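You operate a simulated robot arm through the tools that you are given. There is no shell and no other tool. Be economical: measure what you need, move in short steps, check, and stop when the job is done.

You are at the controls of a simulated robot arm. One attempt, no reset.

## Task
Wind the grease cup up, then feed the bearing block till grease shows.
Fine: red tap shut to wind up, open to feed, shut after; stop once grease shows.

It is judged by the outcome, as a careful person would: the job done as asked, and still so three seconds after it is handed in. It fails if anything else is knocked over, pushed out of place, dropped, spilled or broken.

## Robot
A 6-joint arm with a two-finger parallel gripper, fixed in place. Base frame: the origin is at the foot of the arm, x ahead of it, y to its left, z up; the work surface is at about z = 0. Lengths are in mm, angles in degrees, forces in N, time in s.
With the tool pointing down near the work surface it reaches from about 140 to 580 mm from the base axis. Its first joint turns from -66.0 to 66.0 degrees. Payload 2.1 kg.
Tool frame: the origin (TCP) lies between the finger pads and is the grasp point; the fingertips stand 30 mm ahead of it; z points along the fingers, y is the line along which they close. The gripper opens to 94 mm. The fingers are 28 mm wide and 10 mm thick; the gripper's body (50 by 96 mm) begins 55 mm behind the TCP.
Orientation is that of the tool frame in the base frame, as a unit quaternion [w, x, y, z]. With the fingers straight down and closing along the base's y, the tool's x points along the base's -x, its y along +y and its z along -z.

## Interface
- The arm moves only by the tool arm_command. Its argument "commands" is a list of rows, each a list of 3 entries, a list of its own where there are three numbers: the shift along the tool's x, y, z in mm, then the turn, a rotation vector about the tool's x, y, z in degrees, then the closure, from 0 (fully open) to 1 (shut). In form: [[[tx, ty, tz], [ax, ay, az], gripper], ...]. A call has 1 to 10 rows; each row is the pose to reach, as a shift and turn from the pose commanded when the call began, along the tool's axes at that moment. Rows are played at 5 a second. More than 50 mm and 8.6 degrees between two rows, or a gripper value outside its range, and nothing of the call is played. A pose out of reach is approached as far as the arm can. The call stops where the force on the tool passes 50 N (or 10 N more than at its start, if that is more) or the arm is blocked; 0.2 s more then pass. Each finger travels about 72 mm/s and halts on what it meets, pressing with about 43 N; the grip force reading is that of the motor and also rises with nothing between the fingers. The clock runs only during rows and for 0.2 s after the last one: add rows that repeat a pose to give the fingers time. It gives the time, the measured TCP pose, the force on the tool (base axes), the opening and the grip force at its end, in the units of the frame above (readings bear some noise), with the torque about the TCP (base axes, N m) and any sound that the robot's microphone picked up.
- Cameras (640 x 400 px; columns grow to the right, rows downward): "scene" is fixed at [64, -389.5, 471.9]; the picture's right is [0.62, -0.79, 0.00], its down [-0.54, -0.42, -0.73] and it looks along [0.57, 0.45, -0.68] (base axes); focal length 214 px, centre (320, 200). "wrist" rides on the gripper at [76, 14, -103] in the tool frame; the picture's right is [-0.18, 0.98, 0.00], its down [-0.75, -0.14, -0.64] and it looks along [-0.63, -0.12, 0.77] (tool axes); focal length 243 px, centre (320, 200). There is no depth. A picture from a camera that has moved, and an enlarged one, comes with that camera's place and axes in the base frame and with its lens.
- capture(camera): a new picture of that camera. It takes no simulated time.
- close_up(camera, box): a new picture of the part [left, top, right, bottom] of that camera's present view, enlarged. It takes no simulated time.
- close_job(): hands the job in; it is judged then, once.

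Go step by step. Nothing tells you positions but the pictures and the camera data: compare them with the known pose of the tool, close in by small moves and look again before you grip or let go. The budget is 120 turns and 64 pictures, counting those below and the enlarged ones. Unless the task says otherwise, let go and move clear before handing in, and close with one line.

The tools are called after ">>>" by a JSON object that holds its "method" and its "body". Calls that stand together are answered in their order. arm_command: Moves the arm, as the interface text tells. Its arguments: {"type":"object","properties":{"commands":{"type":"array","items":{"type":"array"}}},"required":["commands"]} The other tools are called the same way: capture (camera) takes a picture; close_up (camera, box) takes an enlarged picture of a part of a camera's view; close_job () hands the job in.

At the start:

```text
t: 0.0
position: [243.3, -92.2, 413.6]
ee_rot: [0.001, 0.0, 1.0, 0.001]
force: [-0.7, 0.6, -0.4]
moment: [0.03, 0.01, 0.03]
finger_gap: 93.9
grasp_force: 0.0
```

scene: 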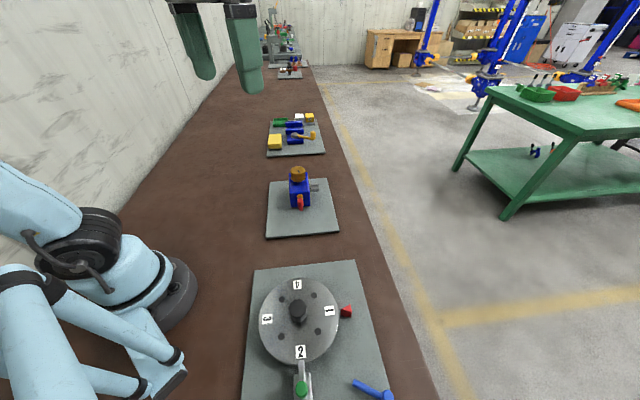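
wrist: 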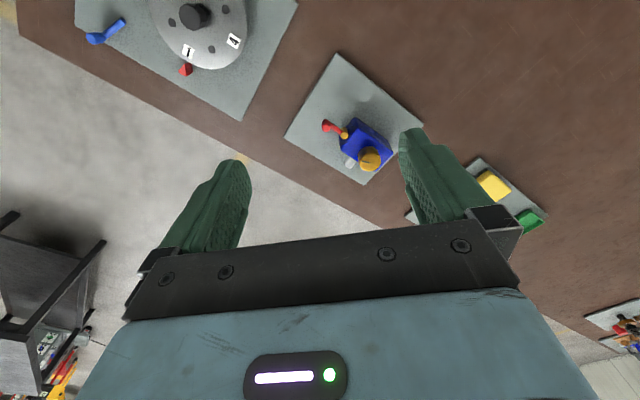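

I see a blue bearing block with a brass cup on top, a red tap lever and a grey spout on a plate. I'll look closer before moving.

>>> {"method": "close_up", "body": {"camera": "scene", "box": [250, 150, 350, 245]}}

>>> {"method": "close_up", "body": {"camera": "wrist", "box": [280, 50, 430, 190]}}

```text
4.21 times, centred on (300, 198) of scene
camera zoom: at [64.0, -389.5, 471.9], right [0.62, -0.79, 0.0], down [-0.54, -0.42, -0.73], along [0.57, 0.45, -0.68], focal length 903 px, centre (404, 210)
```

zoom: 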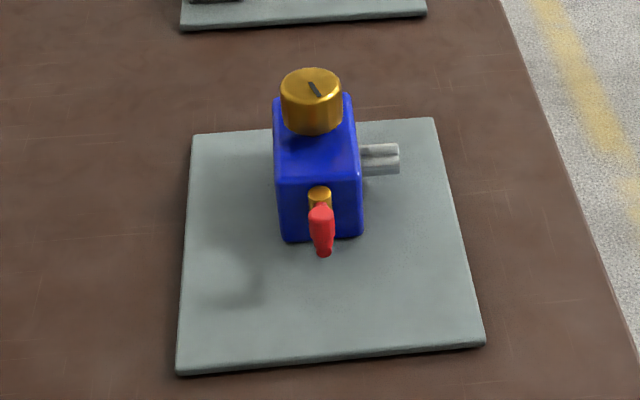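

```text
2.86 times, centred on (355, 120) of wrist
camera zoom: at [167.1, -77.4, 516.3], right [0.18, 0.98, 0.0], down [0.75, -0.14, 0.64], along [0.63, -0.12, -0.77], focal length 693 px, centre (220, 429)
```

zoom: 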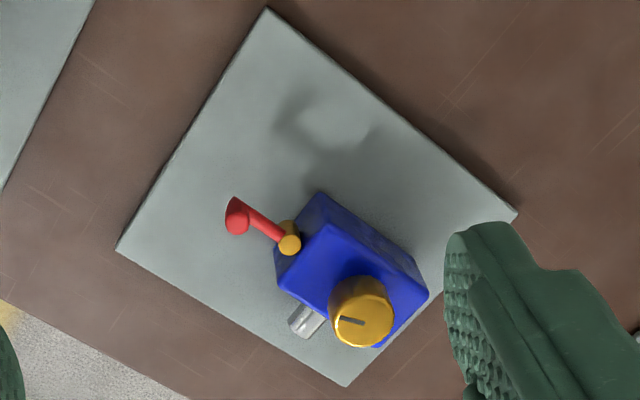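

The cap top is at about (421, -29, 121), and the block's plate is turned 45° in the base frame. I'll move nearer to see the tap and the cap's markings.

>>> {"method": "arm_command", "body": {"commands": [[[-17, 12, 33], [0, 0, 0], 0], [[-35, 25, 66], [0, 0, 0], 0], [[-52, 37, 98], [0, 0, 0], 0], [[-70, 50, 131], [0, 0, 0], 0], [[-87, 62, 164], [0, 0, 0], 0], [[-87, 62, 164], [0, 0, 0], 0]]}}

>>> {"method": "capture", "body": {"camera": "wrist"}}

```text
t: 1.4
position: [331.8, -29.4, 250.5]
ee_rot: [0.001, 0.0, 1.0, 0.0]
force: [-0.6, 0.2, -0.1]
moment: [0.03, -0.03, -0.03]
finger_gap: 93.8
grasp_force: 0.1
```

```text
59 pictures are left
camera wrist: at [255.1, -13.8, 353.2], right [0.18, 0.98, 0.0], down [0.75, -0.14, 0.64], along [0.63, -0.12, -0.77], focal length 243 px, centre (320, 200)
```

wrist: 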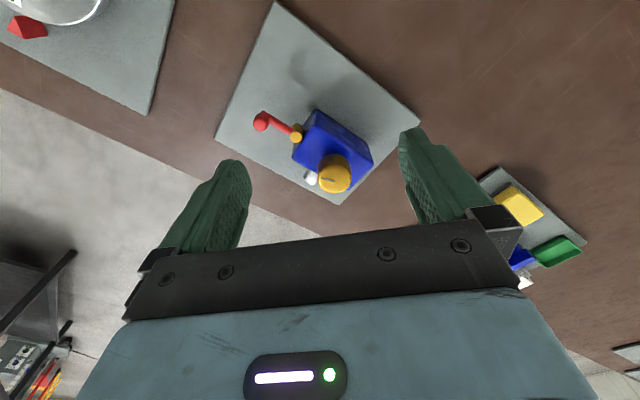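

>>> {"method": "close_up", "body": {"camera": "wrist", "box": [240, 90, 400, 200]}}

>>> {"method": "close_up", "body": {"camera": "scene", "box": [284, 160, 325, 212]}}

```text
3.64 times, centred on (320, 145) of wrist
camera zoom: at [255.1, -13.8, 353.2], right [0.18, 0.98, 0.0], down [0.75, -0.14, 0.64], along [0.63, -0.12, -0.77], focal length 882 px, centre (320, 400)
```

zoom: 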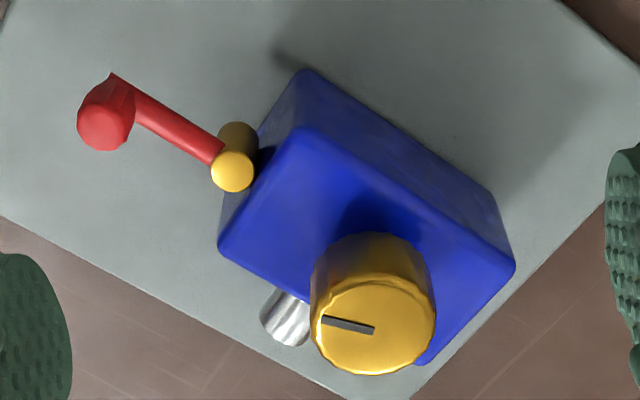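

```text
7.69 times, centred on (304, 186) of scene
camera zoom: at [64.0, -389.5, 471.9], right [0.62, -0.79, 0.0], down [-0.54, -0.42, -0.73], along [0.57, 0.45, -0.68], focal length 1650 px, centre (439, 308)
```

zoom: 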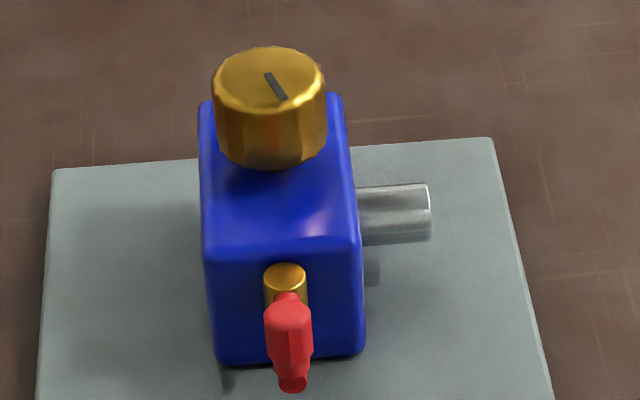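

The tap is a red lever on a vertical brass stub, with an upright knob at about (350, -99, 93); the lever points straight out from the block. I'll look closer to work out its shut and open positions.

>>> {"method": "arm_command", "body": {"commands": [[[5, -11, 30], [0, 0, 0], 0], [[10, -22, 60], [0, 0, 0], 0], [[15, -33, 90], [0, 0, 0], 0], [[22, -45, 120], [0, 0, 0], 0], [[22, -45, 120], [0, 0, 0], 0]]}}

>>> {"method": "close_up", "body": {"camera": "wrist", "box": [200, 90, 440, 240]}}

```text
t: 2.6
position: [310.3, -77.2, 130.7]
ee_rot: [0.001, -0.001, 1.0, 0.001]
force: [-0.4, -0.6, 0.4]
moment: [0.03, 0.01, 0.04]
finger_gap: 94.0
grasp_force: 0.1
```

```text
2.67 times, centred on (320, 165) of wrist
camera zoom: at [234.3, -62.2, 233.1], right [0.18, 0.98, 0.0], down [0.75, -0.14, 0.64], along [0.63, -0.12, -0.77], focal length 647 px, centre (320, 293)
```

zoom: 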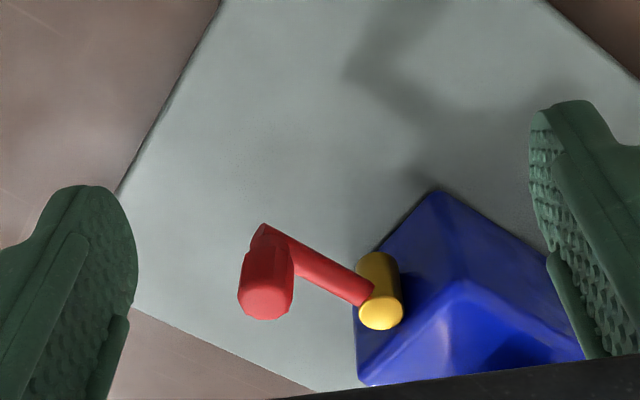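

There are no markings on the tap. I'll turn the gripper to straddle the knob with its closing line across the lever, and hover there first.

>>> {"method": "arm_command", "body": {"commands": [[[-5, -4, -15], [0, 0, -8], 0], [[-12, -9, -15], [0, 0, -16], 0.2], [[-20, -15, -15], [0, 0, -24], 0.3], [[-27, -21, -15], [0, 0, -32], 0.4], [[-32, -25, -15], [0, 0, -40], 0.5], [[-35, -27, -15], [0, 0, -45], 0.5], [[-35, -27, -15], [0, 0, -45], 0.5]]}}

>>> {"method": "capture", "body": {"camera": "wrist"}}

```text
t: 4.2
position: [342.5, -101.5, 144.1]
ee_rot: [0.001, -0.384, 0.923, 0.0]
force: [1.0, 0.8, 0.0]
moment: [0.0, 0.04, 0.01]
finger_gap: 47.1
grasp_force: 0.0
```

```text
55 pictures are left
camera wrist: at [279.3, -145.4, 246.8], right [-0.57, 0.82, 0.0], down [0.63, 0.43, 0.64], along [0.53, 0.36, -0.77], focal length 243 px, centre (320, 200)
```

wrist: 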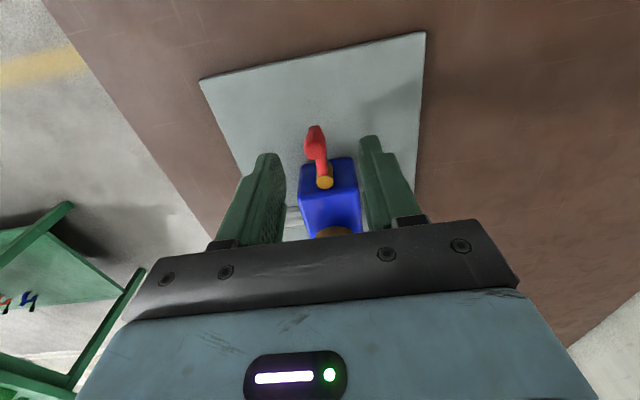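

The knob sits midway between the fingers. I'll lower straight down to straddle it.

>>> {"method": "arm_command", "body": {"commands": [[[0, -2, 12], [0, 0, 0], 0.5], [[0, -2, 24], [0, 0, 0], 0.5], [[0, -2, 36], [0, 0, 0], 0.5], [[0, -2, 46], [0, 0, 0], 0.5], [[0, -2, 46], [0, 0, 0], 0.5]]}}

>>> {"method": "close_up", "body": {"camera": "wrist", "box": [220, 90, 420, 240]}}

>>> {"method": "close_up", "body": {"camera": "scene", "box": [250, 130, 350, 245]}}

```text
t: 5.4
position: [346.1, -103.4, 97.2]
ee_rot: [0.001, -0.383, 0.924, -0.001]
force: [-0.1, -0.1, 0.6]
moment: [-0.02, 0.0, 0.02]
finger_gap: 47.2
grasp_force: 0.1
```

```text
2.67 times, centred on (320, 165) of wrist
camera zoom: at [281.6, -147.3, 200.7], right [-0.57, 0.82, 0.0], down [0.63, 0.43, 0.64], along [0.53, 0.36, -0.77], focal length 647 px, centre (320, 293)
```

zoom: 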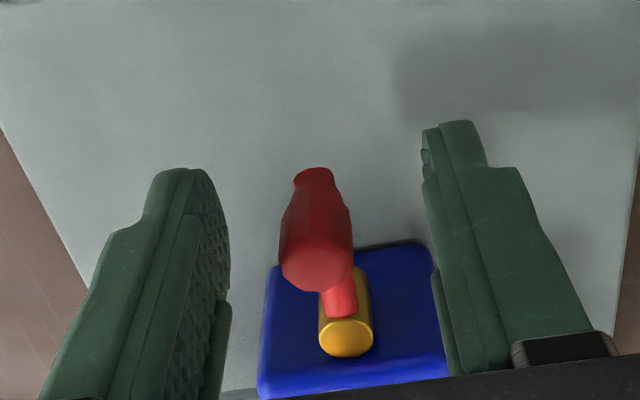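

```text
3.48 times, centred on (300, 188) of scene
camera zoom: at [64.0, -389.5, 471.9], right [0.62, -0.79, 0.0], down [-0.54, -0.42, -0.73], along [0.57, 0.45, -0.68], focal length 746 px, centre (390, 244)
```

zoom: 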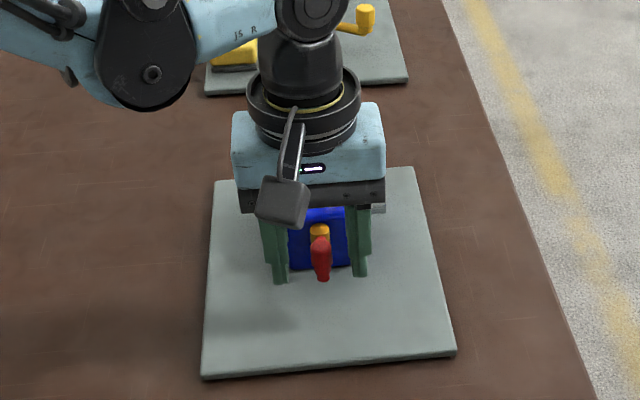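

The fingers straddle the knob cleanly. I'll close on it and feel how it sits.

>>> {"method": "arm_command", "body": {"commands": [[[0, 0, 0], [0, 0, 0], 0.75], [[0, 0, 0], [0, 0, 0], 0.8], [[0, 0, 0], [0, 0, 0], 0.85], [[0, 0, 0], [0, 0, 0], 0.9], [[0, 0, 0], [0, 0, 0], 0.9]]}}

```text
t: 6.6
position: [345.3, -104.5, 98.2]
ee_rot: [0.001, -0.383, 0.924, -0.002]
force: [11.1, -10.5, -4.0]
moment: [-0.06, -0.17, -0.07]
finger_gap: 18.2
grasp_force: 7.5
```

The knob is a little off the TCP line, so I'll shift to relieve the side load.

>>> {"method": "arm_command", "body": {"commands": [[[0, -1.5, 0], [0, 0, 0], 0.9], [[0, -3, 0], [0, 0, 0], 0.9], [[0, -3, 0], [0, 0, 0], 0.9]]}}

```text
t: 7.4
position: [347.4, -104.8, 98.8]
ee_rot: [-0.001, -0.384, 0.923, 0.0]
force: [4.2, -1.9, -5.4]
moment: [-0.45, -0.44, 0.04]
finger_gap: 15.4
grasp_force: 45.2
```

The grip is firm. I'll try a small turn of the lever toward the shaft side (+v).

>>> {"method": "arm_command", "body": {"commands": [[[-0.1, -3.5, 0], [0, 0, -4], 0.9], [[-0.5, -6.9, 0], [0, 0, -8], 0.9], [[-0.5, -6.9, 0], [0, 0, -8], 0.9]]}}

```text
t: 8.2
position: [353.4, -110.8, 98.8]
ee_rot: [-0.001, -0.447, 0.895, -0.001]
force: [-5.2, -2.7, 17.6]
moment: [0.5, -0.88, 0.12]
finger_gap: 15.4
grasp_force: 44.5
```

The lever moves freely that way, so the starting position was at one end stop. I'll carry on along the arc, watching the force.

>>> {"method": "arm_command", "body": {"commands": [[[-0.5, -6.9, -1], [0, 0, -8], 0.9], [[-1.9, -13.6, -1], [0, 0, -16], 0.9], [[-4.3, -20.1, -1], [0, 0, -24], 0.9], [[-7.5, -26.2, -1], [0, 0, -32], 0.9], [[-11.6, -31.8, -1], [0, 0, -40], 0.9], [[-11.6, -31.8, -1], [0, 0, -40], 0.9]]}}

>>> {"method": "close_up", "body": {"camera": "scene", "box": [250, 130, 350, 245]}}

```text
t: 9.6
position: [386.3, -120.4, 99.2]
ee_rot: [0.0, 0.726, -0.687, 0.001]
force: [-3.4, -0.6, -20.1]
moment: [0.24, 0.63, 0.19]
finger_gap: 15.5
grasp_force: 44.7
```

```text
3.48 times, centred on (300, 188) of scene
camera zoom: at [64.1, -389.5, 471.9], right [0.62, -0.79, 0.0], down [-0.54, -0.42, -0.73], along [0.57, 0.45, -0.68], focal length 746 px, centre (390, 244)
```

zoom: 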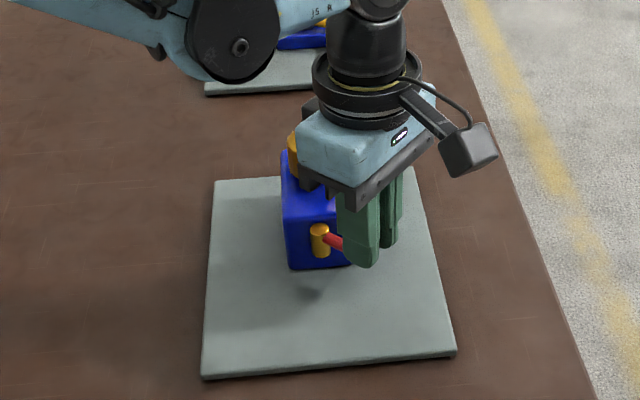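

The lever is about halfway, still with low side force. I'll continue to the far end.

>>> {"method": "arm_command", "body": {"commands": [[[-0.5, -6.9, 0.5], [0, 0, -8], 0.9], [[-1.9, -13.6, 0.5], [0, 0, -16], 0.9], [[-4.3, -20.1, 0.5], [0, 0, -24], 0.9], [[-7.5, -26.2, 0.5], [0, 0, -32], 0.9], [[-7.5, -26.2, 0.5], [0, 0, -32], 0.9]]}}

>>> {"method": "close_up", "body": {"camera": "scene", "box": [250, 130, 350, 245]}}

```text
t: 10.8
position: [413.3, -110.8, 99.8]
ee_rot: [0.0, 0.888, -0.461, 0.002]
force: [13.4, -13.9, 5.9]
moment: [-0.49, 0.27, -0.16]
finger_gap: 15.3
grasp_force: 45.3
```

```text
3.48 times, centred on (300, 188) of scene
camera zoom: at [64.0, -389.5, 472.0], right [0.62, -0.79, 0.0], down [-0.54, -0.42, -0.73], along [0.57, 0.45, -0.68], focal length 746 px, centre (390, 244)
```

zoom: 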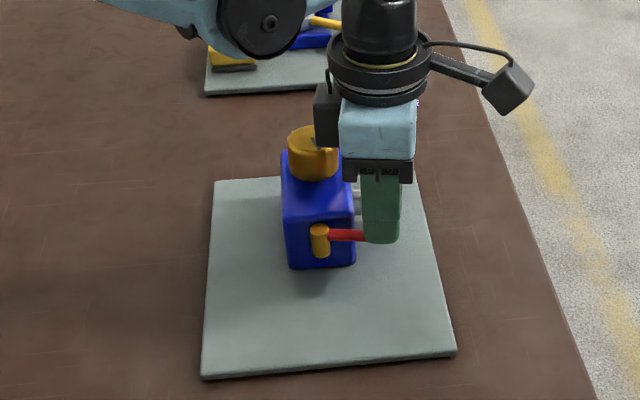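

The lever is at about 80°. I'll ease outward slightly and go the last few degrees to find the stop.

>>> {"method": "arm_command", "body": {"commands": [[[1, -4, 0], [0, 0, -5], 0.9], [[0.5, -7.9, 0], [0, 0, -10], 0.9], [[0.5, -7.9, 0], [0, 0, -10], 0.9]]}}

```text
t: 11.6
position: [417.1, -106.7, 98.3]
ee_rot: [0.001, 0.924, -0.382, 0.0]
force: [6.5, -9.1, 32.2]
moment: [-0.49, 0.38, 0.06]
finger_gap: 15.2
grasp_force: 45.3
```

The lever is now about 90° round with no stop felt yet. I'll nudge another 4° and relieve the vertical load.

>>> {"method": "arm_command", "body": {"commands": [[[0, 0, -1], [0, 0, 0], 0.9], [[-0.1, -3.5, -1], [0, 0, -4], 0.9], [[-0.1, -3.5, -1], [0, 0, -4], 0.9]]}}

```text
t: 12.4
position: [419.6, -105.8, 99.3]
ee_rot: [0.0, 0.937, -0.351, -0.002]
force: [-11.5, -9.3, -33.8]
moment: [0.16, -0.28, 0.09]
finger_gap: 15.5
grasp_force: 45.4
```

There is resistance at the 90° stop, so the tap's travel is exactly start (radial) to here (across). I'll back off the load, release, and rise clear.

>>> {"method": "arm_command", "body": {"commands": [[[0.1, 3, 0.5], [0, 0, 3], 0.9], [[0.1, 3, 0.5], [0, 0, 3], 0.7], [[0.1, 3, 0.5], [0, 0, 3], 0.6], [[0.1, 3, -10], [0, 0, 3], 0.6], [[0.1, 3, -30], [0, 0, 3], 0.6], [[0.1, 3, -60], [0, 0, 3], 0.6], [[0.1, 3, -90], [0, 0, 3], 0.6], [[0.1, 3, -90], [0, 0, 3], 0.6]]}}

>>> {"method": "capture", "body": {"camera": "wrist"}}

>>> {"method": "close_up", "body": {"camera": "scene", "box": [270, 155, 340, 215]}}

```text
t: 14.2
position: [418.5, -106.5, 192.0]
ee_rot: [0.0, 0.927, -0.374, 0.002]
force: [-0.4, 0.2, -0.6]
moment: [0.0, -0.02, 0.0]
finger_gap: 37.7
grasp_force: 0.1
```

```text
50 pictures are left
camera wrist: at [463.8, -169.2, 294.3], right [-0.81, -0.58, 0.0], down [-0.45, 0.62, 0.64], along [-0.37, 0.52, -0.77], focal length 243 px, centre (320, 200)
```

wrist: 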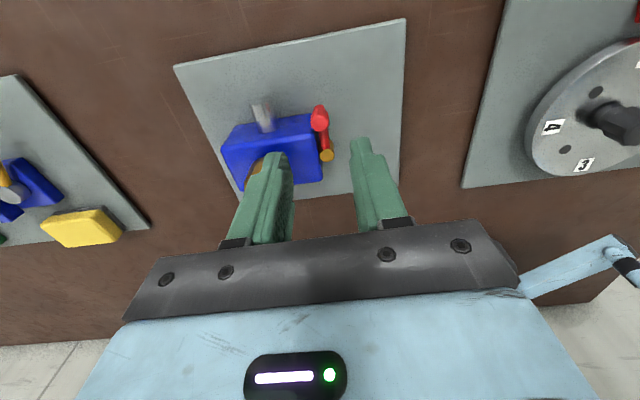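

```text
6.67 times, centred on (305, 185) of scene
camera zoom: at [64.0, -389.5, 471.9], right [0.62, -0.79, 0.0], down [-0.54, -0.42, -0.73], along [0.57, 0.45, -0.68], focal length 1430 px, centre (420, 300)
```

zoom: 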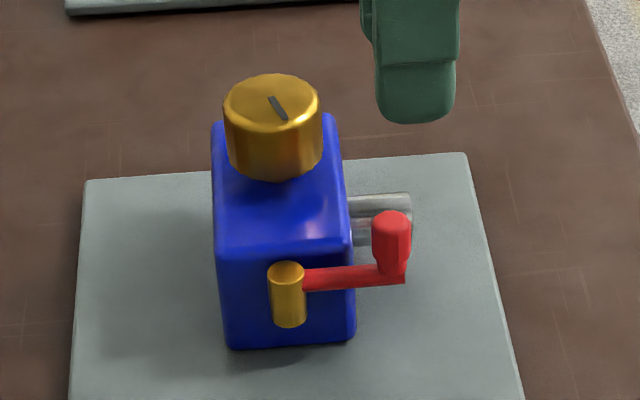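

The tap is now across its line, and no grease is visible. I'll take a baseline close-up of the shaft and cap.

>>> {"method": "close_up", "body": {"camera": "wrist", "box": [210, 80, 360, 200]}}

```text
3.33 times, centred on (285, 140) of wrist
camera zoom: at [463.8, -169.2, 294.3], right [-0.81, -0.58, 0.0], down [-0.45, 0.62, 0.64], along [-0.37, 0.52, -0.77], focal length 809 px, centre (437, 400)
```

zoom: 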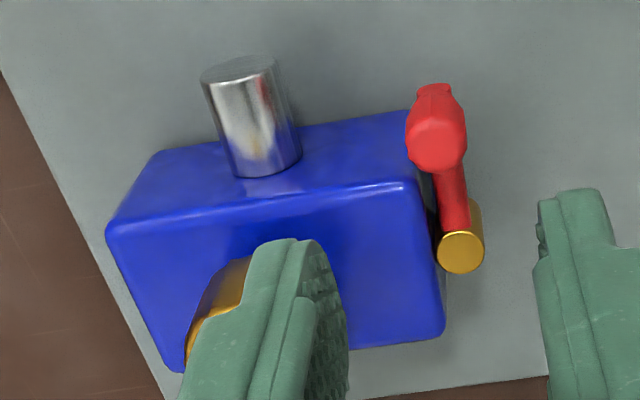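

Cap centre is about (419, -28.5), with its top at 121 and the block top at about 78. I'll move above the cap with the fingers open, keeping this yaw so there is a long clockwise stroke available.

>>> {"method": "arm_command", "body": {"commands": [[[-18, -19, 0], [0, 0, 0], 0.3], [[-36, -38, 0], [0, 0, 0], 0.2], [[-53.7, -56.6, 0], [0, 0, 0], 0.2], [[-53.7, -56.6, 20], [0, 0, 0], 0.2], [[-53.7, -56.6, 20], [0, 0, 0], 0.2]]}}

>>> {"method": "capture", "body": {"camera": "wrist"}}

>>> {"method": "close_up", "body": {"camera": "scene", "box": [250, 130, 350, 215]}}

```text
t: 15.4
position: [420.0, -26.8, 170.6]
ee_rot: [0.001, 0.927, -0.375, 0.0]
force: [-0.5, -0.1, 0.3]
moment: [-0.02, 0.0, -0.02]
finger_gap: 75.4
grasp_force: 0.0
```

```text
47 pictures are left
camera wrist: at [465.5, -89.6, 273.4], right [-0.81, -0.58, 0.0], down [-0.45, 0.63, 0.64], along [-0.37, 0.52, -0.77], focal length 243 px, centre (320, 200)
```

wrist: 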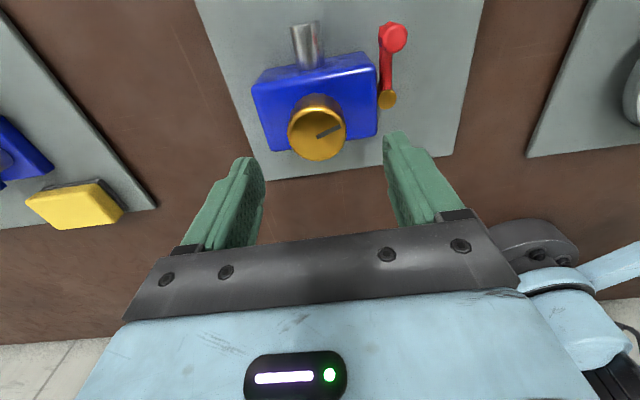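

```text
4.71 times, centred on (300, 172) of scene
camera zoom: at [64.0, -389.5, 471.9], right [0.62, -0.79, 0.0], down [-0.54, -0.42, -0.73], along [0.57, 0.45, -0.68], focal length 1009 px, centre (414, 329)
```

zoom: 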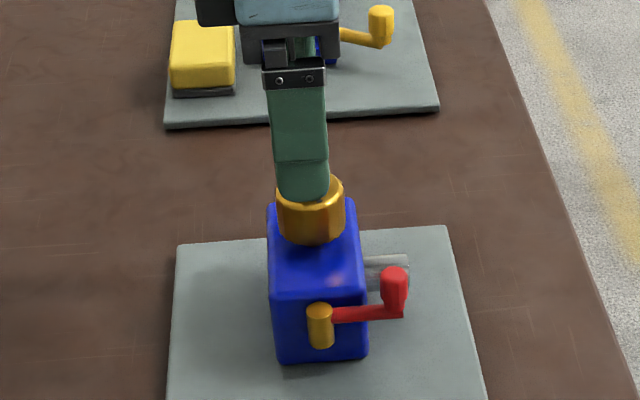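

The cap is roughly centred between the fingers. I'll nudge about 2 mm and descend to gripping height.

>>> {"method": "arm_command", "body": {"commands": [[[2, 1, 18], [0, 0, 0], 0.2], [[2, 1, 36], [0, 0, 0], 0.2], [[2, 1, 54], [0, 0, 0], 0.2], [[2, 1, 54], [0, 0, 0], 0.2]]}}

>>> {"method": "capture", "body": {"camera": "wrist"}}

>>> {"method": "close_up", "body": {"camera": "scene", "box": [265, 140, 345, 215]}}

```text
t: 16.4
position: [417.7, -30.8, 117.4]
ee_rot: [0.0, 0.927, -0.375, 0.001]
force: [0.0, 0.4, 0.2]
moment: [-0.01, -0.01, -0.03]
finger_gap: 75.4
grasp_force: 0.1
```

```text
45 pictures are left
camera wrist: at [463.8, -92.6, 219.9], right [-0.81, -0.58, 0.0], down [-0.45, 0.63, 0.64], along [-0.37, 0.52, -0.77], focal length 243 px, centre (320, 200)
```

wrist: 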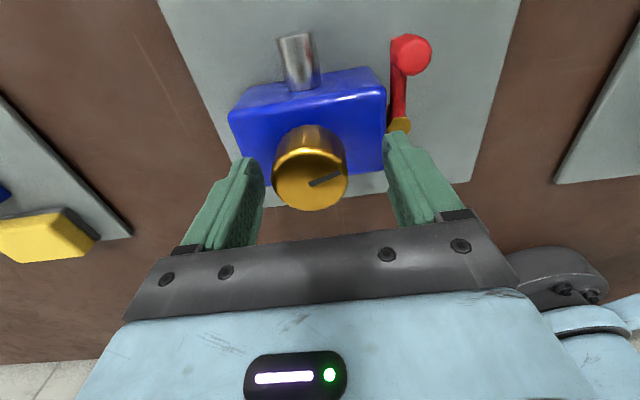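

```text
5.33 times, centred on (305, 178) of scene
camera zoom: at [64.0, -389.5, 471.9], right [0.62, -0.79, 0.0], down [-0.54, -0.42, -0.73], along [0.57, 0.45, -0.68], focal length 1144 px, centre (400, 320)
```

zoom: 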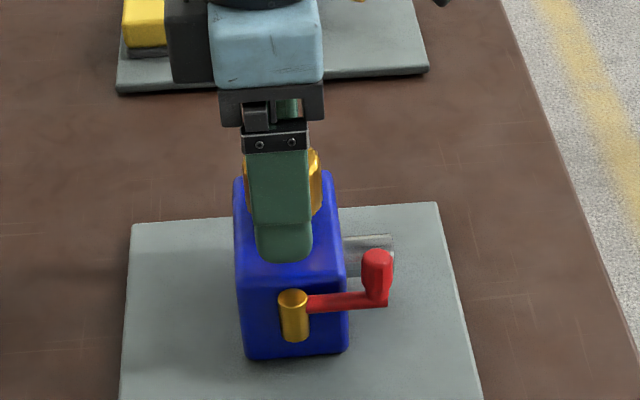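

The fingers bracket the cap well, just above the block top. I'll close on the cap.

>>> {"method": "arm_command", "body": {"commands": [[[0, 0, 0], [0, 0, 0], 0.45], [[0, 0, 0], [0, 0, 0], 0.55], [[0, 0, 0], [0, 0, 0], 0.62], [[0, 0, 0], [0, 0, 0], 0.7], [[0, 0, 0], [0, 0, 0], 0.7]]}}

```text
t: 17.6
position: [421.6, -28.1, 118.3]
ee_rot: [-0.002, 0.928, -0.373, 0.004]
force: [32.0, 16.3, -5.9]
moment: [0.32, 0.17, 0.09]
finger_gap: 47.2
grasp_force: 16.5
```

One finger touched first, so I'll shift about 3.5 mm along the closing line to centre the grip.

>>> {"method": "arm_command", "body": {"commands": [[[0, -2, 0], [0, 0, 0], 0.7], [[0, -3.5, 0], [0, 0, 0], 0.7], [[0, -3.5, 0], [0, 0, 0], 0.7], [[0, -3.5, 0], [0, 0, 0], 0.7]]}}

```text
t: 18.6
position: [423.2, -28.0, 116.7]
ee_rot: [-0.003, 0.927, -0.375, 0.003]
force: [21.0, 14.7, 8.2]
moment: [0.16, -0.21, -0.03]
finger_gap: 42.3
grasp_force: 11.9
```

>>> {"method": "arm_command", "body": {"commands": [[[0, -1.5, 0], [0, 0, 0], 0.75], [[0, -2.5, 0], [0, 0, 0], 0.75], [[0, -2.5, 0], [0, 0, 0], 0.75]]}}

```text
t: 19.4
position: [423.7, -26.9, 116.5]
ee_rot: [0.002, 0.927, -0.375, 0.001]
force: [8.8, -3.7, 5.3]
moment: [-0.04, -0.88, -0.04]
finger_gap: 40.3
grasp_force: 44.9
```

The cap is gripped, at 40.3 mm diameter. I'll try a small clockwise turn and read the torque.

>>> {"method": "arm_command", "body": {"commands": [[[0, 0, 0], [0, 0, 4], 0.75], [[0, 0, 0], [0, 0, 8], 0.75], [[0, 0, 0], [0, 0, 12], 0.75], [[0, 0, 0], [0, 0, 16], 0.75], [[0, 0, 0], [0, 0, 16], 0.75]]}}

>>> {"method": "capture", "body": {"camera": "wrist"}}

```text
t: 20.6
position: [423.3, -26.4, 116.0]
ee_rot: [0.0, 0.866, -0.501, 0.002]
force: [24.5, -15.8, -14.3]
moment: [0.01, 1.02, 0.01]
finger_gap: 40.3
grasp_force: 45.1
```

```text
43 pictures are left
camera wrist: at [448.9, -99.8, 219.0], right [-0.94, -0.33, 0.0], down [-0.26, 0.72, 0.64], along [-0.21, 0.6, -0.77], focal length 243 px, centre (320, 200)
```

wrist: 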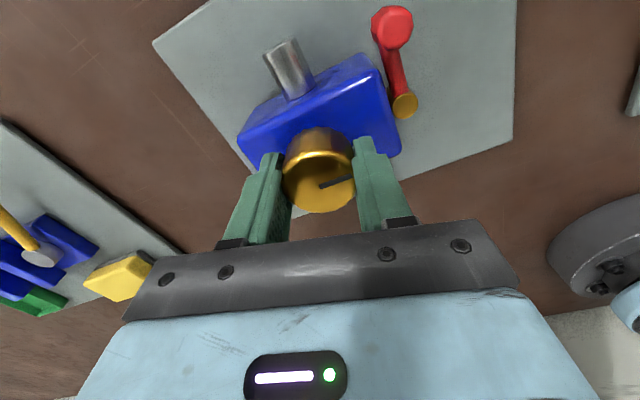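

The cap turns with the gripper, and there's a sideways load toward +v. I'll shift 3 mm that way and continue clockwise.

>>> {"method": "arm_command", "body": {"commands": [[[2.9, -0.8, 0], [0, 0, 0], 0.75], [[2.9, -0.8, 0], [0, 0, 8], 0.75], [[2.9, -0.8, 0], [0, 0, 16], 0.75], [[2.9, -0.8, 0], [0, 0, 24], 0.75], [[2.9, -0.8, 0], [0, 0, 24], 0.75]]}}

>>> {"method": "close_up", "body": {"camera": "wrist", "box": [220, 20, 440, 220]}}

```text
t: 21.8
position: [424.4, -27.7, 115.7]
ee_rot: [0.002, 0.743, -0.669, -0.003]
force: [-29.5, 6.8, -18.8]
moment: [0.28, -0.9, -0.04]
finger_gap: 40.7
grasp_force: 44.9
```

```text
2.00 times, centred on (330, 120) of wrist
camera zoom: at [418.6, -104.3, 218.3], right [-1.0, 0.08, 0.01], down [0.07, 0.76, 0.64], along [0.05, 0.64, -0.77], focal length 485 px, centre (300, 360)
```

zoom: 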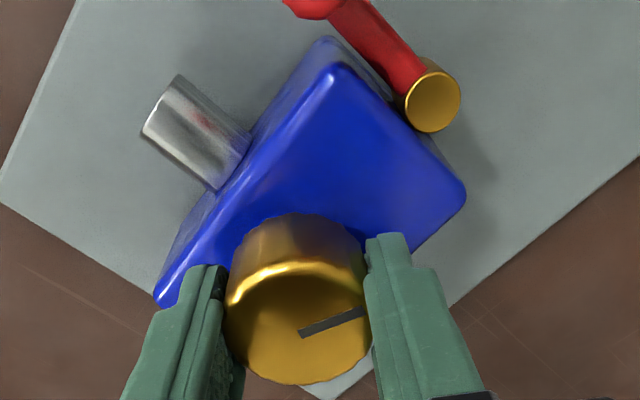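

About 40° turned, with no grease and little torque. I'll ease toward -x and continue.

>>> {"method": "arm_command", "body": {"commands": [[[-0.2, 2, 0], [0, 0, 0], 0.75], [[-0.2, 2, 0], [0, 0, 8], 0.75], [[-0.2, 2, 0], [0, 0, 16], 0.75], [[-0.2, 2, 0], [0, 0, 24], 0.75], [[-0.2, 2, 0], [0, 0, 32], 0.75], [[-0.2, 2, 0], [0, 0, 40], 0.75], [[-0.2, 2, 0], [0, 0, 40], 0.75]]}}

>>> {"method": "close_up", "body": {"camera": "scene", "box": [270, 140, 340, 205]}}

```text
t: 23.4
position: [424.4, -27.3, 115.2]
ee_rot: [0.003, -0.469, 0.883, 0.0]
force: [25.5, 15.5, -10.0]
moment: [0.26, 0.52, 0.0]
finger_gap: 40.2
grasp_force: 44.9
```

```text
6.15 times, centred on (305, 172) of scene
camera zoom: at [64.1, -389.5, 471.9], right [0.62, -0.79, 0.0], down [-0.54, -0.42, -0.73], along [0.57, 0.45, -0.68], focal length 1320 px, centre (412, 369)
```

zoom: 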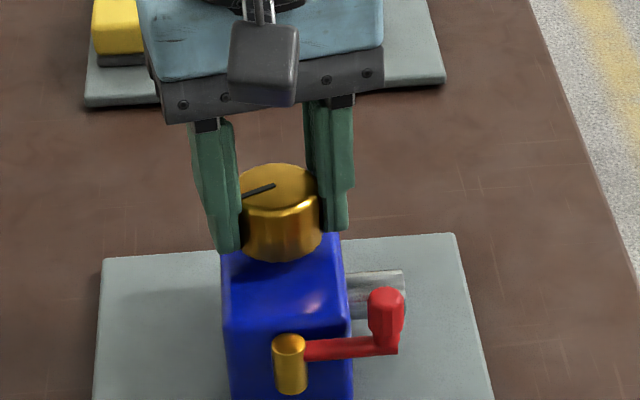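

80° turned so far, still smooth and with no grease. I'll continue the stroke.

>>> {"method": "arm_command", "body": {"commands": [[[-1.1, -0.4, 0], [0, 0, 8], 0.75], [[-1.1, -0.4, 0], [0, 0, 16], 0.75], [[-1.1, -0.4, 0], [0, 0, 24], 0.75], [[-1.1, -0.4, 0], [0, 0, 32], 0.75], [[-1.1, -0.4, 0], [0, 0, 40], 0.75], [[-1.1, -0.4, 0], [0, 0, 48], 0.75], [[-1.1, -0.4, 0], [0, 0, 56], 0.75], [[-1.1, -0.4, 0], [0, 0, 56], 0.75]]}}

>>> {"method": "close_up", "body": {"camera": "scene", "box": [270, 140, 340, 205]}}

```text
t: 25.2
position: [423.5, -28.2, 116.7]
ee_rot: [-0.001, 0.001, 1.0, -0.001]
force: [-1.1, -2.1, -28.5]
moment: [0.11, -0.27, 0.13]
finger_gap: 40.1
grasp_force: 45.3
```

```text
6.15 times, centred on (305, 172) of scene
camera zoom: at [64.1, -389.5, 471.9], right [0.62, -0.79, 0.0], down [-0.54, -0.42, -0.73], along [0.57, 0.45, -0.68], focal length 1320 px, centre (412, 369)
```

zoom: 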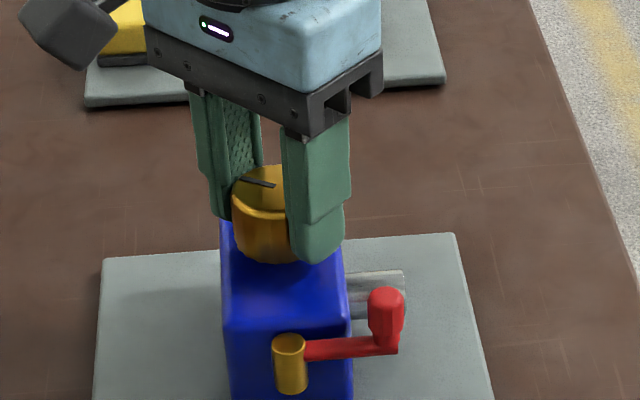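

136° is wound and a resisting torque is building (0.13 N·m). I'll continue the stroke, easing down slightly.

>>> {"method": "arm_command", "body": {"commands": [[[0, 0, 0.8], [0, 0, 8], 0.75], [[0, 0, 0.8], [0, 0, 16], 0.75], [[0, 0, 0.8], [0, 0, 24], 0.75], [[0, 0, 0.8], [0, 0, 32], 0.75], [[0, 0, 0.8], [0, 0, 40], 0.75], [[0, 0, 0.8], [0, 0, 48], 0.75], [[0, 0, 0.8], [0, 0, 48], 0.75]]}}

>>> {"method": "close_up", "body": {"camera": "scene", "box": [270, 140, 340, 205]}}

```text
t: 26.8
position: [425.3, -28.0, 114.6]
ee_rot: [0.0, 0.407, 0.913, 0.0]
force: [-6.8, -5.9, -3.3]
moment: [0.39, -0.58, 0.49]
finger_gap: 41.6
grasp_force: 44.9
```

```text
6.15 times, centred on (305, 172) of scene
camera zoom: at [64.0, -389.5, 471.9], right [0.62, -0.79, 0.0], down [-0.54, -0.42, -0.73], along [0.57, 0.45, -0.68], focal length 1320 px, centre (412, 369)
```

zoom: 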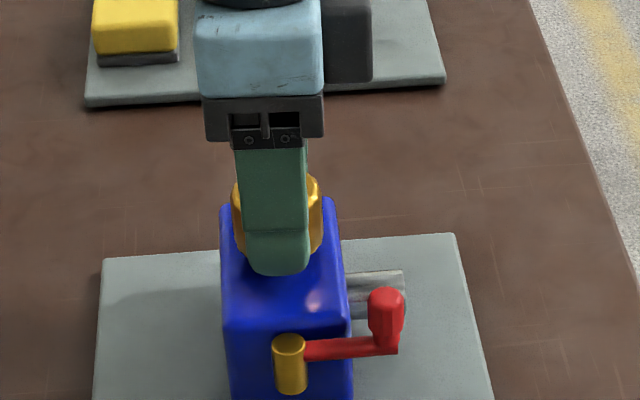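

Torque jumped to 0.49 N·m and the gap grew, so the cap may be at its stop. I'll look at the mark in the wrist view.

>>> {"method": "close_up", "body": {"camera": "wrist", "box": [220, 60, 440, 260]}}

```text
2.00 times, centred on (330, 160) of wrist
camera zoom: at [384.4, 38.3, 217.9], right [0.85, 0.52, 0.0], down [0.4, -0.65, 0.64], along [0.33, -0.55, -0.77], focal length 485 px, centre (300, 280)
```

zoom: 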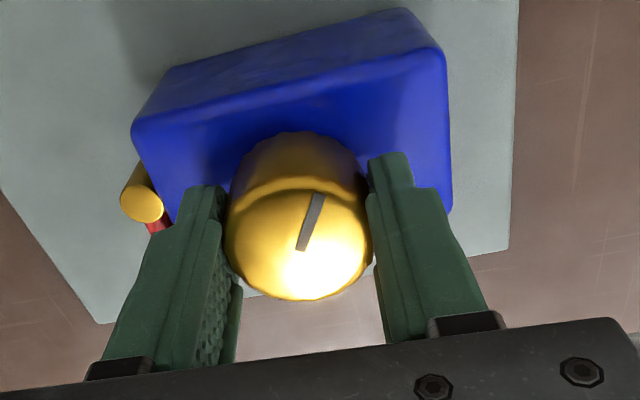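

The mark shows the cap turned about 136° and then stopped while the fingers slipped, so it looks fully wound. I'll release and check that it stays.

>>> {"method": "arm_command", "body": {"commands": [[[0, 0, 0], [0, 0, 0], 0.5], [[0, 0, 0], [0, 0, 0], 0.3], [[0, 0, 0], [0, 0, 0], 0.25], [[0, 0, 0], [0, 0, 0], 0.25]]}}

>>> {"method": "close_up", "body": {"camera": "wrist", "box": [220, 60, 440, 260]}}

```text
t: 27.8
position: [424.3, -28.5, 114.8]
ee_rot: [0.001, 0.407, 0.914, 0.0]
force: [-0.5, -0.9, 0.6]
moment: [-0.03, -0.03, 0.02]
finger_gap: 70.4
grasp_force: 0.1
```

```text
2.00 times, centred on (330, 160) of wrist
camera zoom: at [384.5, 38.5, 218.0], right [0.85, 0.52, 0.0], down [0.4, -0.65, 0.64], along [0.34, -0.55, -0.77], focal length 485 px, centre (300, 280)
```

zoom: 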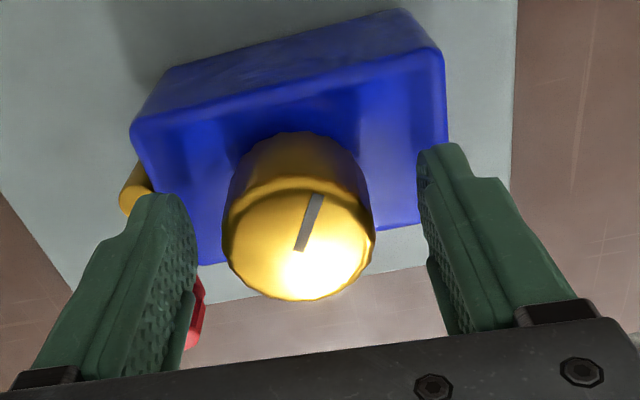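

The cap stays where it stopped. I'll re-grip here and try a further 16° to confirm it is a real stop rather than slipping.

>>> {"method": "arm_command", "body": {"commands": [[[0, 0, -2], [0, 0, 0], 0.5], [[0, 0, -2], [0, 0, 0], 0.7], [[0, 0, -2], [0, 0, 0], 0.75], [[0, 0, -2], [0, 0, 0], 0.75], [[0, 0, -2], [0, 0, 4], 0.75], [[0, 0, -2], [0, 0, 8], 0.75], [[0, 0, -2], [0, 0, 12], 0.75], [[0, 0, -2], [0, 0, 12], 0.75]]}}

>>> {"method": "close_up", "body": {"camera": "wrist", "box": [220, 60, 440, 260]}}

```text
t: 29.6
position: [424.7, -28.9, 117.2]
ee_rot: [0.0, 0.5, 0.866, 0.0]
force: [-3.0, -1.4, 9.6]
moment: [0.17, 0.08, 0.47]
finger_gap: 40.2
grasp_force: 44.9
```

```text
2.00 times, centred on (330, 160) of wrist
camera zoom: at [398.9, 45.1, 220.9], right [0.94, 0.33, 0.0], down [0.25, -0.72, 0.64], along [0.21, -0.61, -0.77], focal length 485 px, centre (300, 280)
```

zoom: 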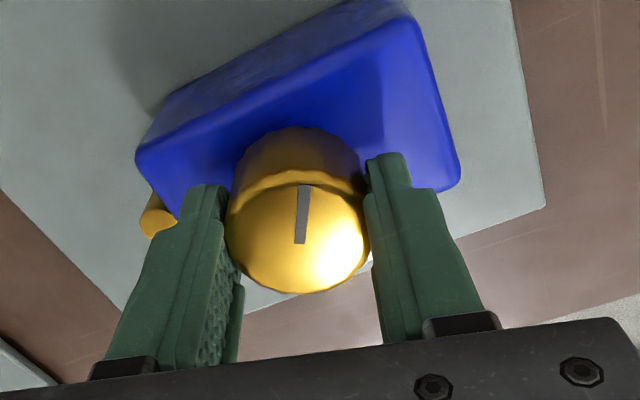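

The cap is at a true stop and wound up. I'll release, rise, and rotate back toward the tap.

>>> {"method": "arm_command", "body": {"commands": [[[0, 0, 0], [0, 0, 0], 0.4], [[0, 0, 0], [0, 0, 0], 0.25], [[0, 0, -30], [0, 0, 0], 0.25], [[0, 0, -65], [0, 0, 0], 0.25], [[0, 0, -65], [0, 0, -8], 0.25], [[0, 0, -65], [0, 0, -16], 0.25], [[0, 0, -65], [0, 0, -24], 0.25], [[0, 0, -65], [0, 0, -32], 0.3], [[0, 0, -65], [0, 0, -40], 0.4], [[0, 0, -65], [0, 0, -48], 0.5]]}}

>>> {"method": "arm_command", "body": {"commands": [[[0, 0, 0], [0, 0, -8], 0.5], [[0, 0, 0], [0, 0, -16], 0.5], [[0, 0, 0], [0, 0, -24], 0.5], [[0, 0, 0], [0, 0, -32], 0.5], [[0, 0, 0], [0, 0, -40], 0.5], [[0, 0, 0], [0, 0, -48], 0.5], [[0, 0, 0], [0, 0, -56], 0.5], [[0, 0, 0], [0, 0, -64], 0.5], [[0, 0, 0], [0, 0, -72], 0.5], [[0, 0, 0], [0, 0, -80], 0.5]]}}

```text
t: 31.8
position: [424.8, -28.1, 182.5]
ee_rot: [0.0, 0.103, 0.995, 0.0]
force: [0.1, -0.9, 0.3]
moment: [0.0, -0.03, 0.02]
finger_gap: 47.0
grasp_force: 0.0
```

```text
t: 34.0
position: [424.2, -28.3, 182.9]
ee_rot: [0.001, -0.561, 0.828, -0.001]
force: [-0.2, -0.6, -0.4]
moment: [-0.02, 0.03, 0.02]
finger_gap: 46.6
grasp_force: 0.1
```

Now I'll finish the turn to yaw 90 and hover over the knob at about (412, -100).

>>> {"method": "arm_command", "body": {"commands": [[[24, -5, 0], [0, 0, -7.5], 0.5], [[48, -10.5, 0], [0, 0, -15], 0.5], [[71.3, -15.7, 0], [0, 0, -21.8], 0.5], [[71.3, -15.7, 0], [0, 0, -21.8], 0.5]]}}

>>> {"method": "capture", "body": {"camera": "wrist"}}

```text
t: 35.0
position: [413.6, -100.8, 183.6]
ee_rot: [0.0, -0.706, 0.708, 0.0]
force: [0.4, 0.4, 0.4]
moment: [-0.01, 0.02, 0.0]
finger_gap: 46.8
grasp_force: 0.0
```

```text
35 pictures are left
camera wrist: at [399.5, -176.5, 286.8], right [-0.98, 0.19, 0.0], down [0.14, 0.75, 0.64], along [0.12, 0.63, -0.77], focal length 243 px, centre (320, 200)
```

wrist: 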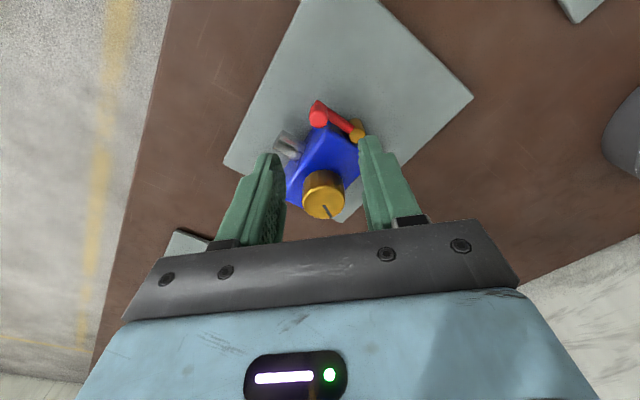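

The knob is right below. I'll offset 5 mm away from the block, descend, and then look.

>>> {"method": "arm_command", "body": {"commands": [[[5, 0, 25], [0, 0, 0], 0.5], [[5, 0, 50], [0, 0, 0], 0.5], [[5, 0, 70], [0, 0, 0], 0.5], [[5, 0, 82], [0, 0, 0], 0.5], [[5, 0, 82], [0, 0, 0], 0.5]]}}

>>> {"method": "close_up", "body": {"camera": "wrist", "box": [220, 90, 420, 240]}}

>>> {"method": "close_up", "body": {"camera": "scene", "box": [270, 150, 340, 215]}}

```text
t: 36.2
position: [411.9, -104.3, 100.0]
ee_rot: [0.002, -0.706, 0.709, -0.001]
force: [0.0, 0.5, 0.4]
moment: [-0.01, 0.01, 0.0]
finger_gap: 47.3
grasp_force: 0.2
```

```text
2.67 times, centred on (320, 165) of wrist
camera zoom: at [397.4, -181.1, 202.2], right [-0.98, 0.19, 0.0], down [0.14, 0.75, 0.64], along [0.12, 0.63, -0.77], focal length 647 px, centre (320, 293)
```

zoom: 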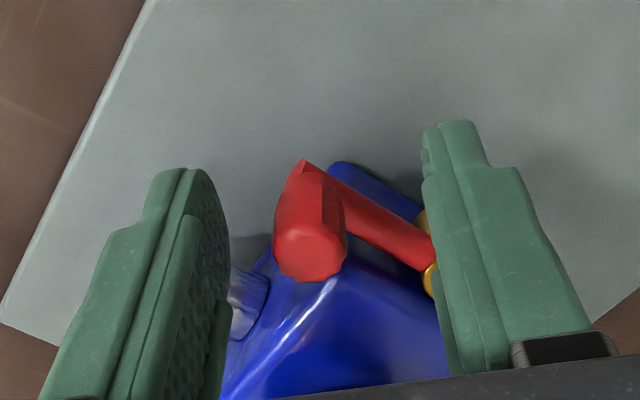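

```text
6.15 times, centred on (305, 182) of scene
camera zoom: at [64.0, -389.5, 471.9], right [0.62, -0.79, 0.0], down [-0.54, -0.42, -0.73], along [0.57, 0.45, -0.68], focal length 1320 px, centre (412, 308)
```

zoom: 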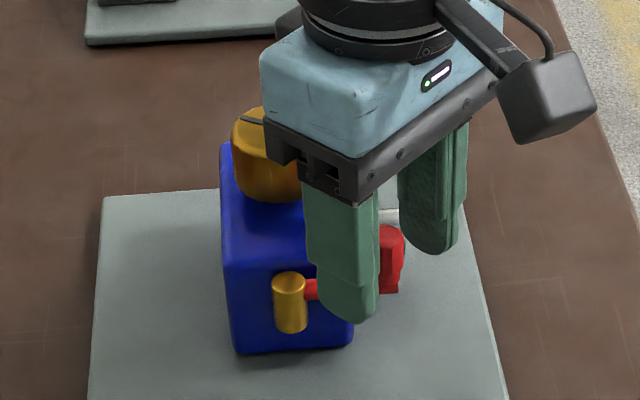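

The knob is well bracketed. I'll close into a loose cage around it.

>>> {"method": "arm_command", "body": {"commands": [[[0, -1.5, 0], [0, 0, 0], 0.7], [[0, -1.5, 0], [0, 0, 0], 0.8], [[0, -1.5, 0], [0, 0, 0], 0.8]]}}

```text
t: 37.0
position: [413.3, -106.3, 100.2]
ee_rot: [0.001, -0.706, 0.708, 0.0]
force: [-0.7, 0.1, 0.1]
moment: [-0.04, 0.0, 0.05]
finger_gap: 18.6
grasp_force: 0.1
```

The cage is closed with no load. I'll swing the lever open along its arc, then look for grease.

>>> {"method": "arm_command", "body": {"commands": [[[7.2, 9.3, 0], [0, 0, 0], 0.8], [[11.7, 20.2, 0], [0, 0, 0], 0.8], [[13.2, 31.8, 0], [0, 0, 0], 0.8], [[11.7, 43.4, 0], [0, 0, 0], 0.8], [[7.2, 54.3, 0], [0, 0, 0], 0.8]]}}

>>> {"method": "close_up", "body": {"camera": "scene", "box": [270, 150, 340, 215]}}

>>> {"method": "capture", "body": {"camera": "wrist"}}

```text
t: 38.2
position: [358.8, -111.7, 99.5]
ee_rot: [0.0, -0.706, 0.708, -0.001]
force: [0.4, -0.4, -0.1]
moment: [-0.03, 0.01, -0.01]
finger_gap: 19.1
grasp_force: 0.1
```

```text
6.15 times, centred on (305, 182) of scene
camera zoom: at [64.0, -389.5, 471.9], right [0.62, -0.79, 0.0], down [-0.54, -0.42, -0.73], along [0.57, 0.45, -0.68], focal length 1320 px, centre (412, 308)
```

zoom: 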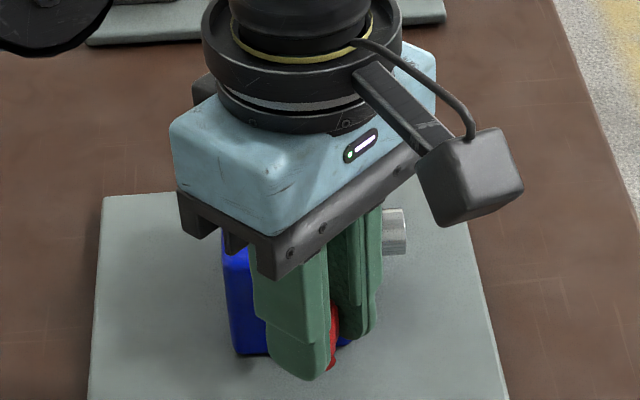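

```text
31 pictures are left
camera wrist: at [344.9, -186.7, 201.9], right [-0.98, 0.19, 0.0], down [0.14, 0.75, 0.64], along [0.12, 0.63, -0.77], focal length 243 px, centre (320, 200)
```

wrist: 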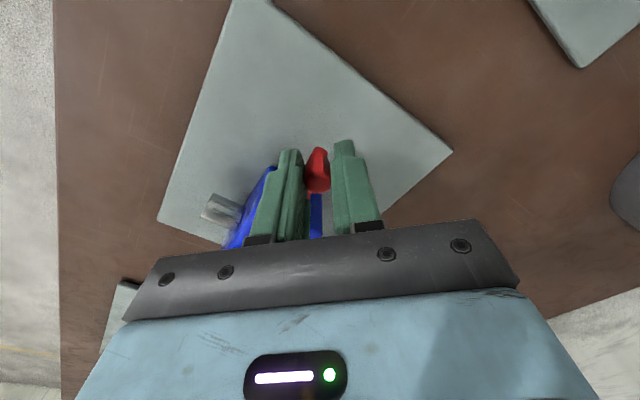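

The lever followed to about 75°. I'll check the shaft collar for grease.

>>> {"method": "close_up", "body": {"camera": "wrist", "box": [180, 150, 290, 255]}}

```text
3.81 times, centred on (235, 202) of wrist
camera zoom: at [344.9, -186.7, 201.9], right [-0.98, 0.19, 0.0], down [0.14, 0.75, 0.64], along [0.12, 0.63, -0.77], focal length 924 px, centre (644, 190)
```

zoom: 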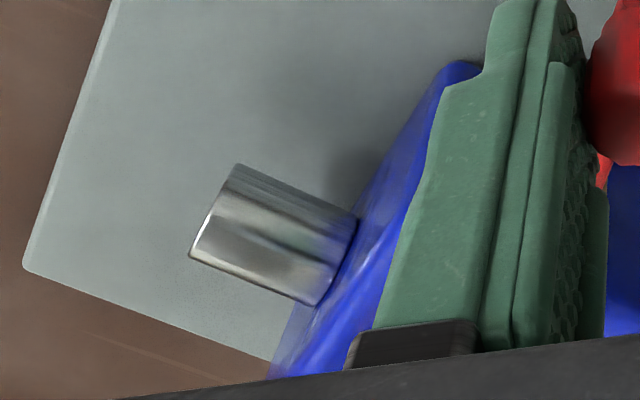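

This gives a clear view of the shaft root, and there's no grease yet. I'll open fully to the stop and look again.

>>> {"method": "arm_command", "body": {"commands": [[[-7.2, 9.3, 0], [0, 0, 0], 0.8], [[-9.3, 11.4, 0], [0, 0, 0], 0.8]]}}

>>> {"method": "close_up", "body": {"camera": "wrist", "box": [140, 150, 350, 255]}}

```text
t: 38.8
position: [346.4, -102.1, 98.5]
ee_rot: [0.001, -0.706, 0.708, -0.002]
force: [8.3, -3.1, -0.9]
moment: [-0.06, -0.07, -0.02]
finger_gap: 23.8
grasp_force: 4.8
```

```text
3.05 times, centred on (245, 202) of wrist
camera zoom: at [332.4, -178.3, 202.9], right [-0.98, 0.19, 0.0], down [0.14, 0.75, 0.64], along [0.12, 0.63, -0.77], focal length 739 px, centre (549, 192)
```

zoom: 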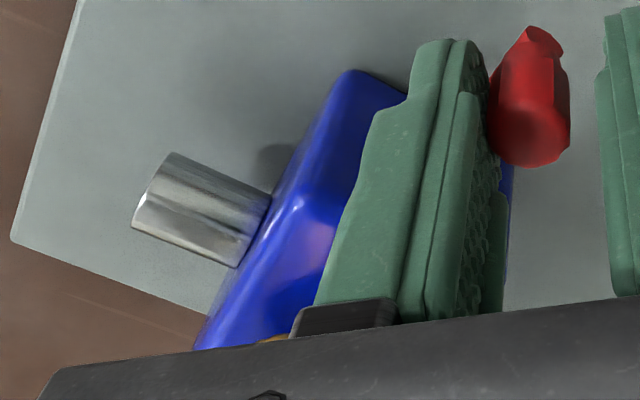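

The lever is at the open stop. I'll ease off slightly, wait about half a second, and check again.

>>> {"method": "arm_command", "body": {"commands": [[[0.5, -1.5, 0], [0, 0, 0], 0.8], [[0.5, -1.5, 0], [0, 0, 0], 0.8]]}}

>>> {"method": "close_up", "body": {"camera": "wrist", "box": [140, 150, 350, 255]}}

```text
t: 39.4
position: [349.1, -103.8, 100.1]
ee_rot: [0.001, -0.705, 0.709, -0.001]
force: [3.9, -1.0, 0.1]
moment: [-0.02, -0.03, 0.01]
finger_gap: 20.7
grasp_force: 1.6
```

```text
3.05 times, centred on (245, 202) of wrist
camera zoom: at [334.2, -178.3, 203.0], right [-0.98, 0.19, 0.0], down [0.14, 0.75, 0.64], along [0.12, 0.63, -0.77], focal length 739 px, centre (549, 192)
```

zoom: 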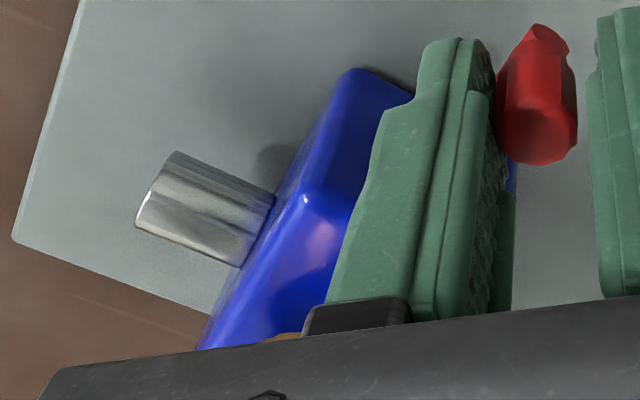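

Still dry. I'll wait another second and look.

>>> {"method": "arm_command", "body": {"commands": [[[0, 0, 0], [0, 0, 0], 0.8], [[0, 0, 0], [0, 0, 0], 0.8], [[0, 0, 0], [0, 0, 0], 0.8], [[0, 0, 0], [0, 0, 0], 0.8]]}}

>>> {"method": "capture", "body": {"camera": "wrist"}}

>>> {"method": "close_up", "body": {"camera": "wrist", "box": [140, 150, 350, 255]}}

```text
t: 40.4
position: [348.2, -103.7, 100.8]
ee_rot: [0.0, -0.706, 0.708, -0.001]
force: [3.0, 2.0, 0.7]
moment: [-0.01, -0.07, 0.01]
finger_gap: 20.5
grasp_force: 1.7
```

```text
27 pictures are left
camera wrist: at [334.3, -178.3, 203.0], right [-0.98, 0.19, 0.0], down [0.14, 0.75, 0.64], along [0.12, 0.63, -0.77], focal length 243 px, centre (320, 200)
```

wrist: 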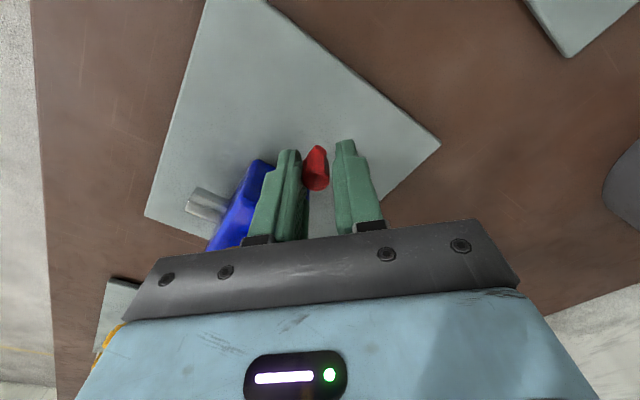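

```text
3.05 times, centred on (245, 202) of wrist
camera zoom: at [334.3, -178.3, 203.0], right [-0.98, 0.19, 0.0], down [0.14, 0.75, 0.64], along [0.12, 0.63, -0.77], focal length 739 px, centre (549, 192)
```

zoom: 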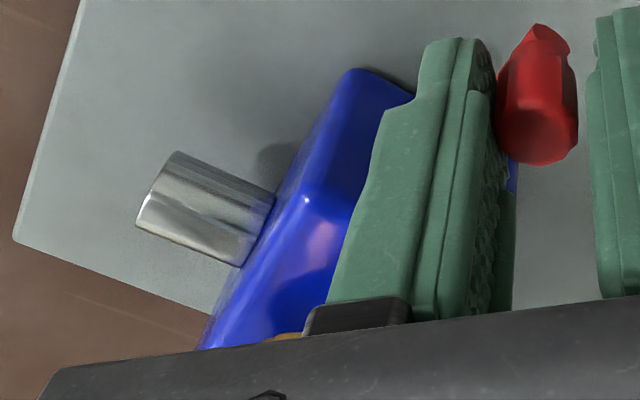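

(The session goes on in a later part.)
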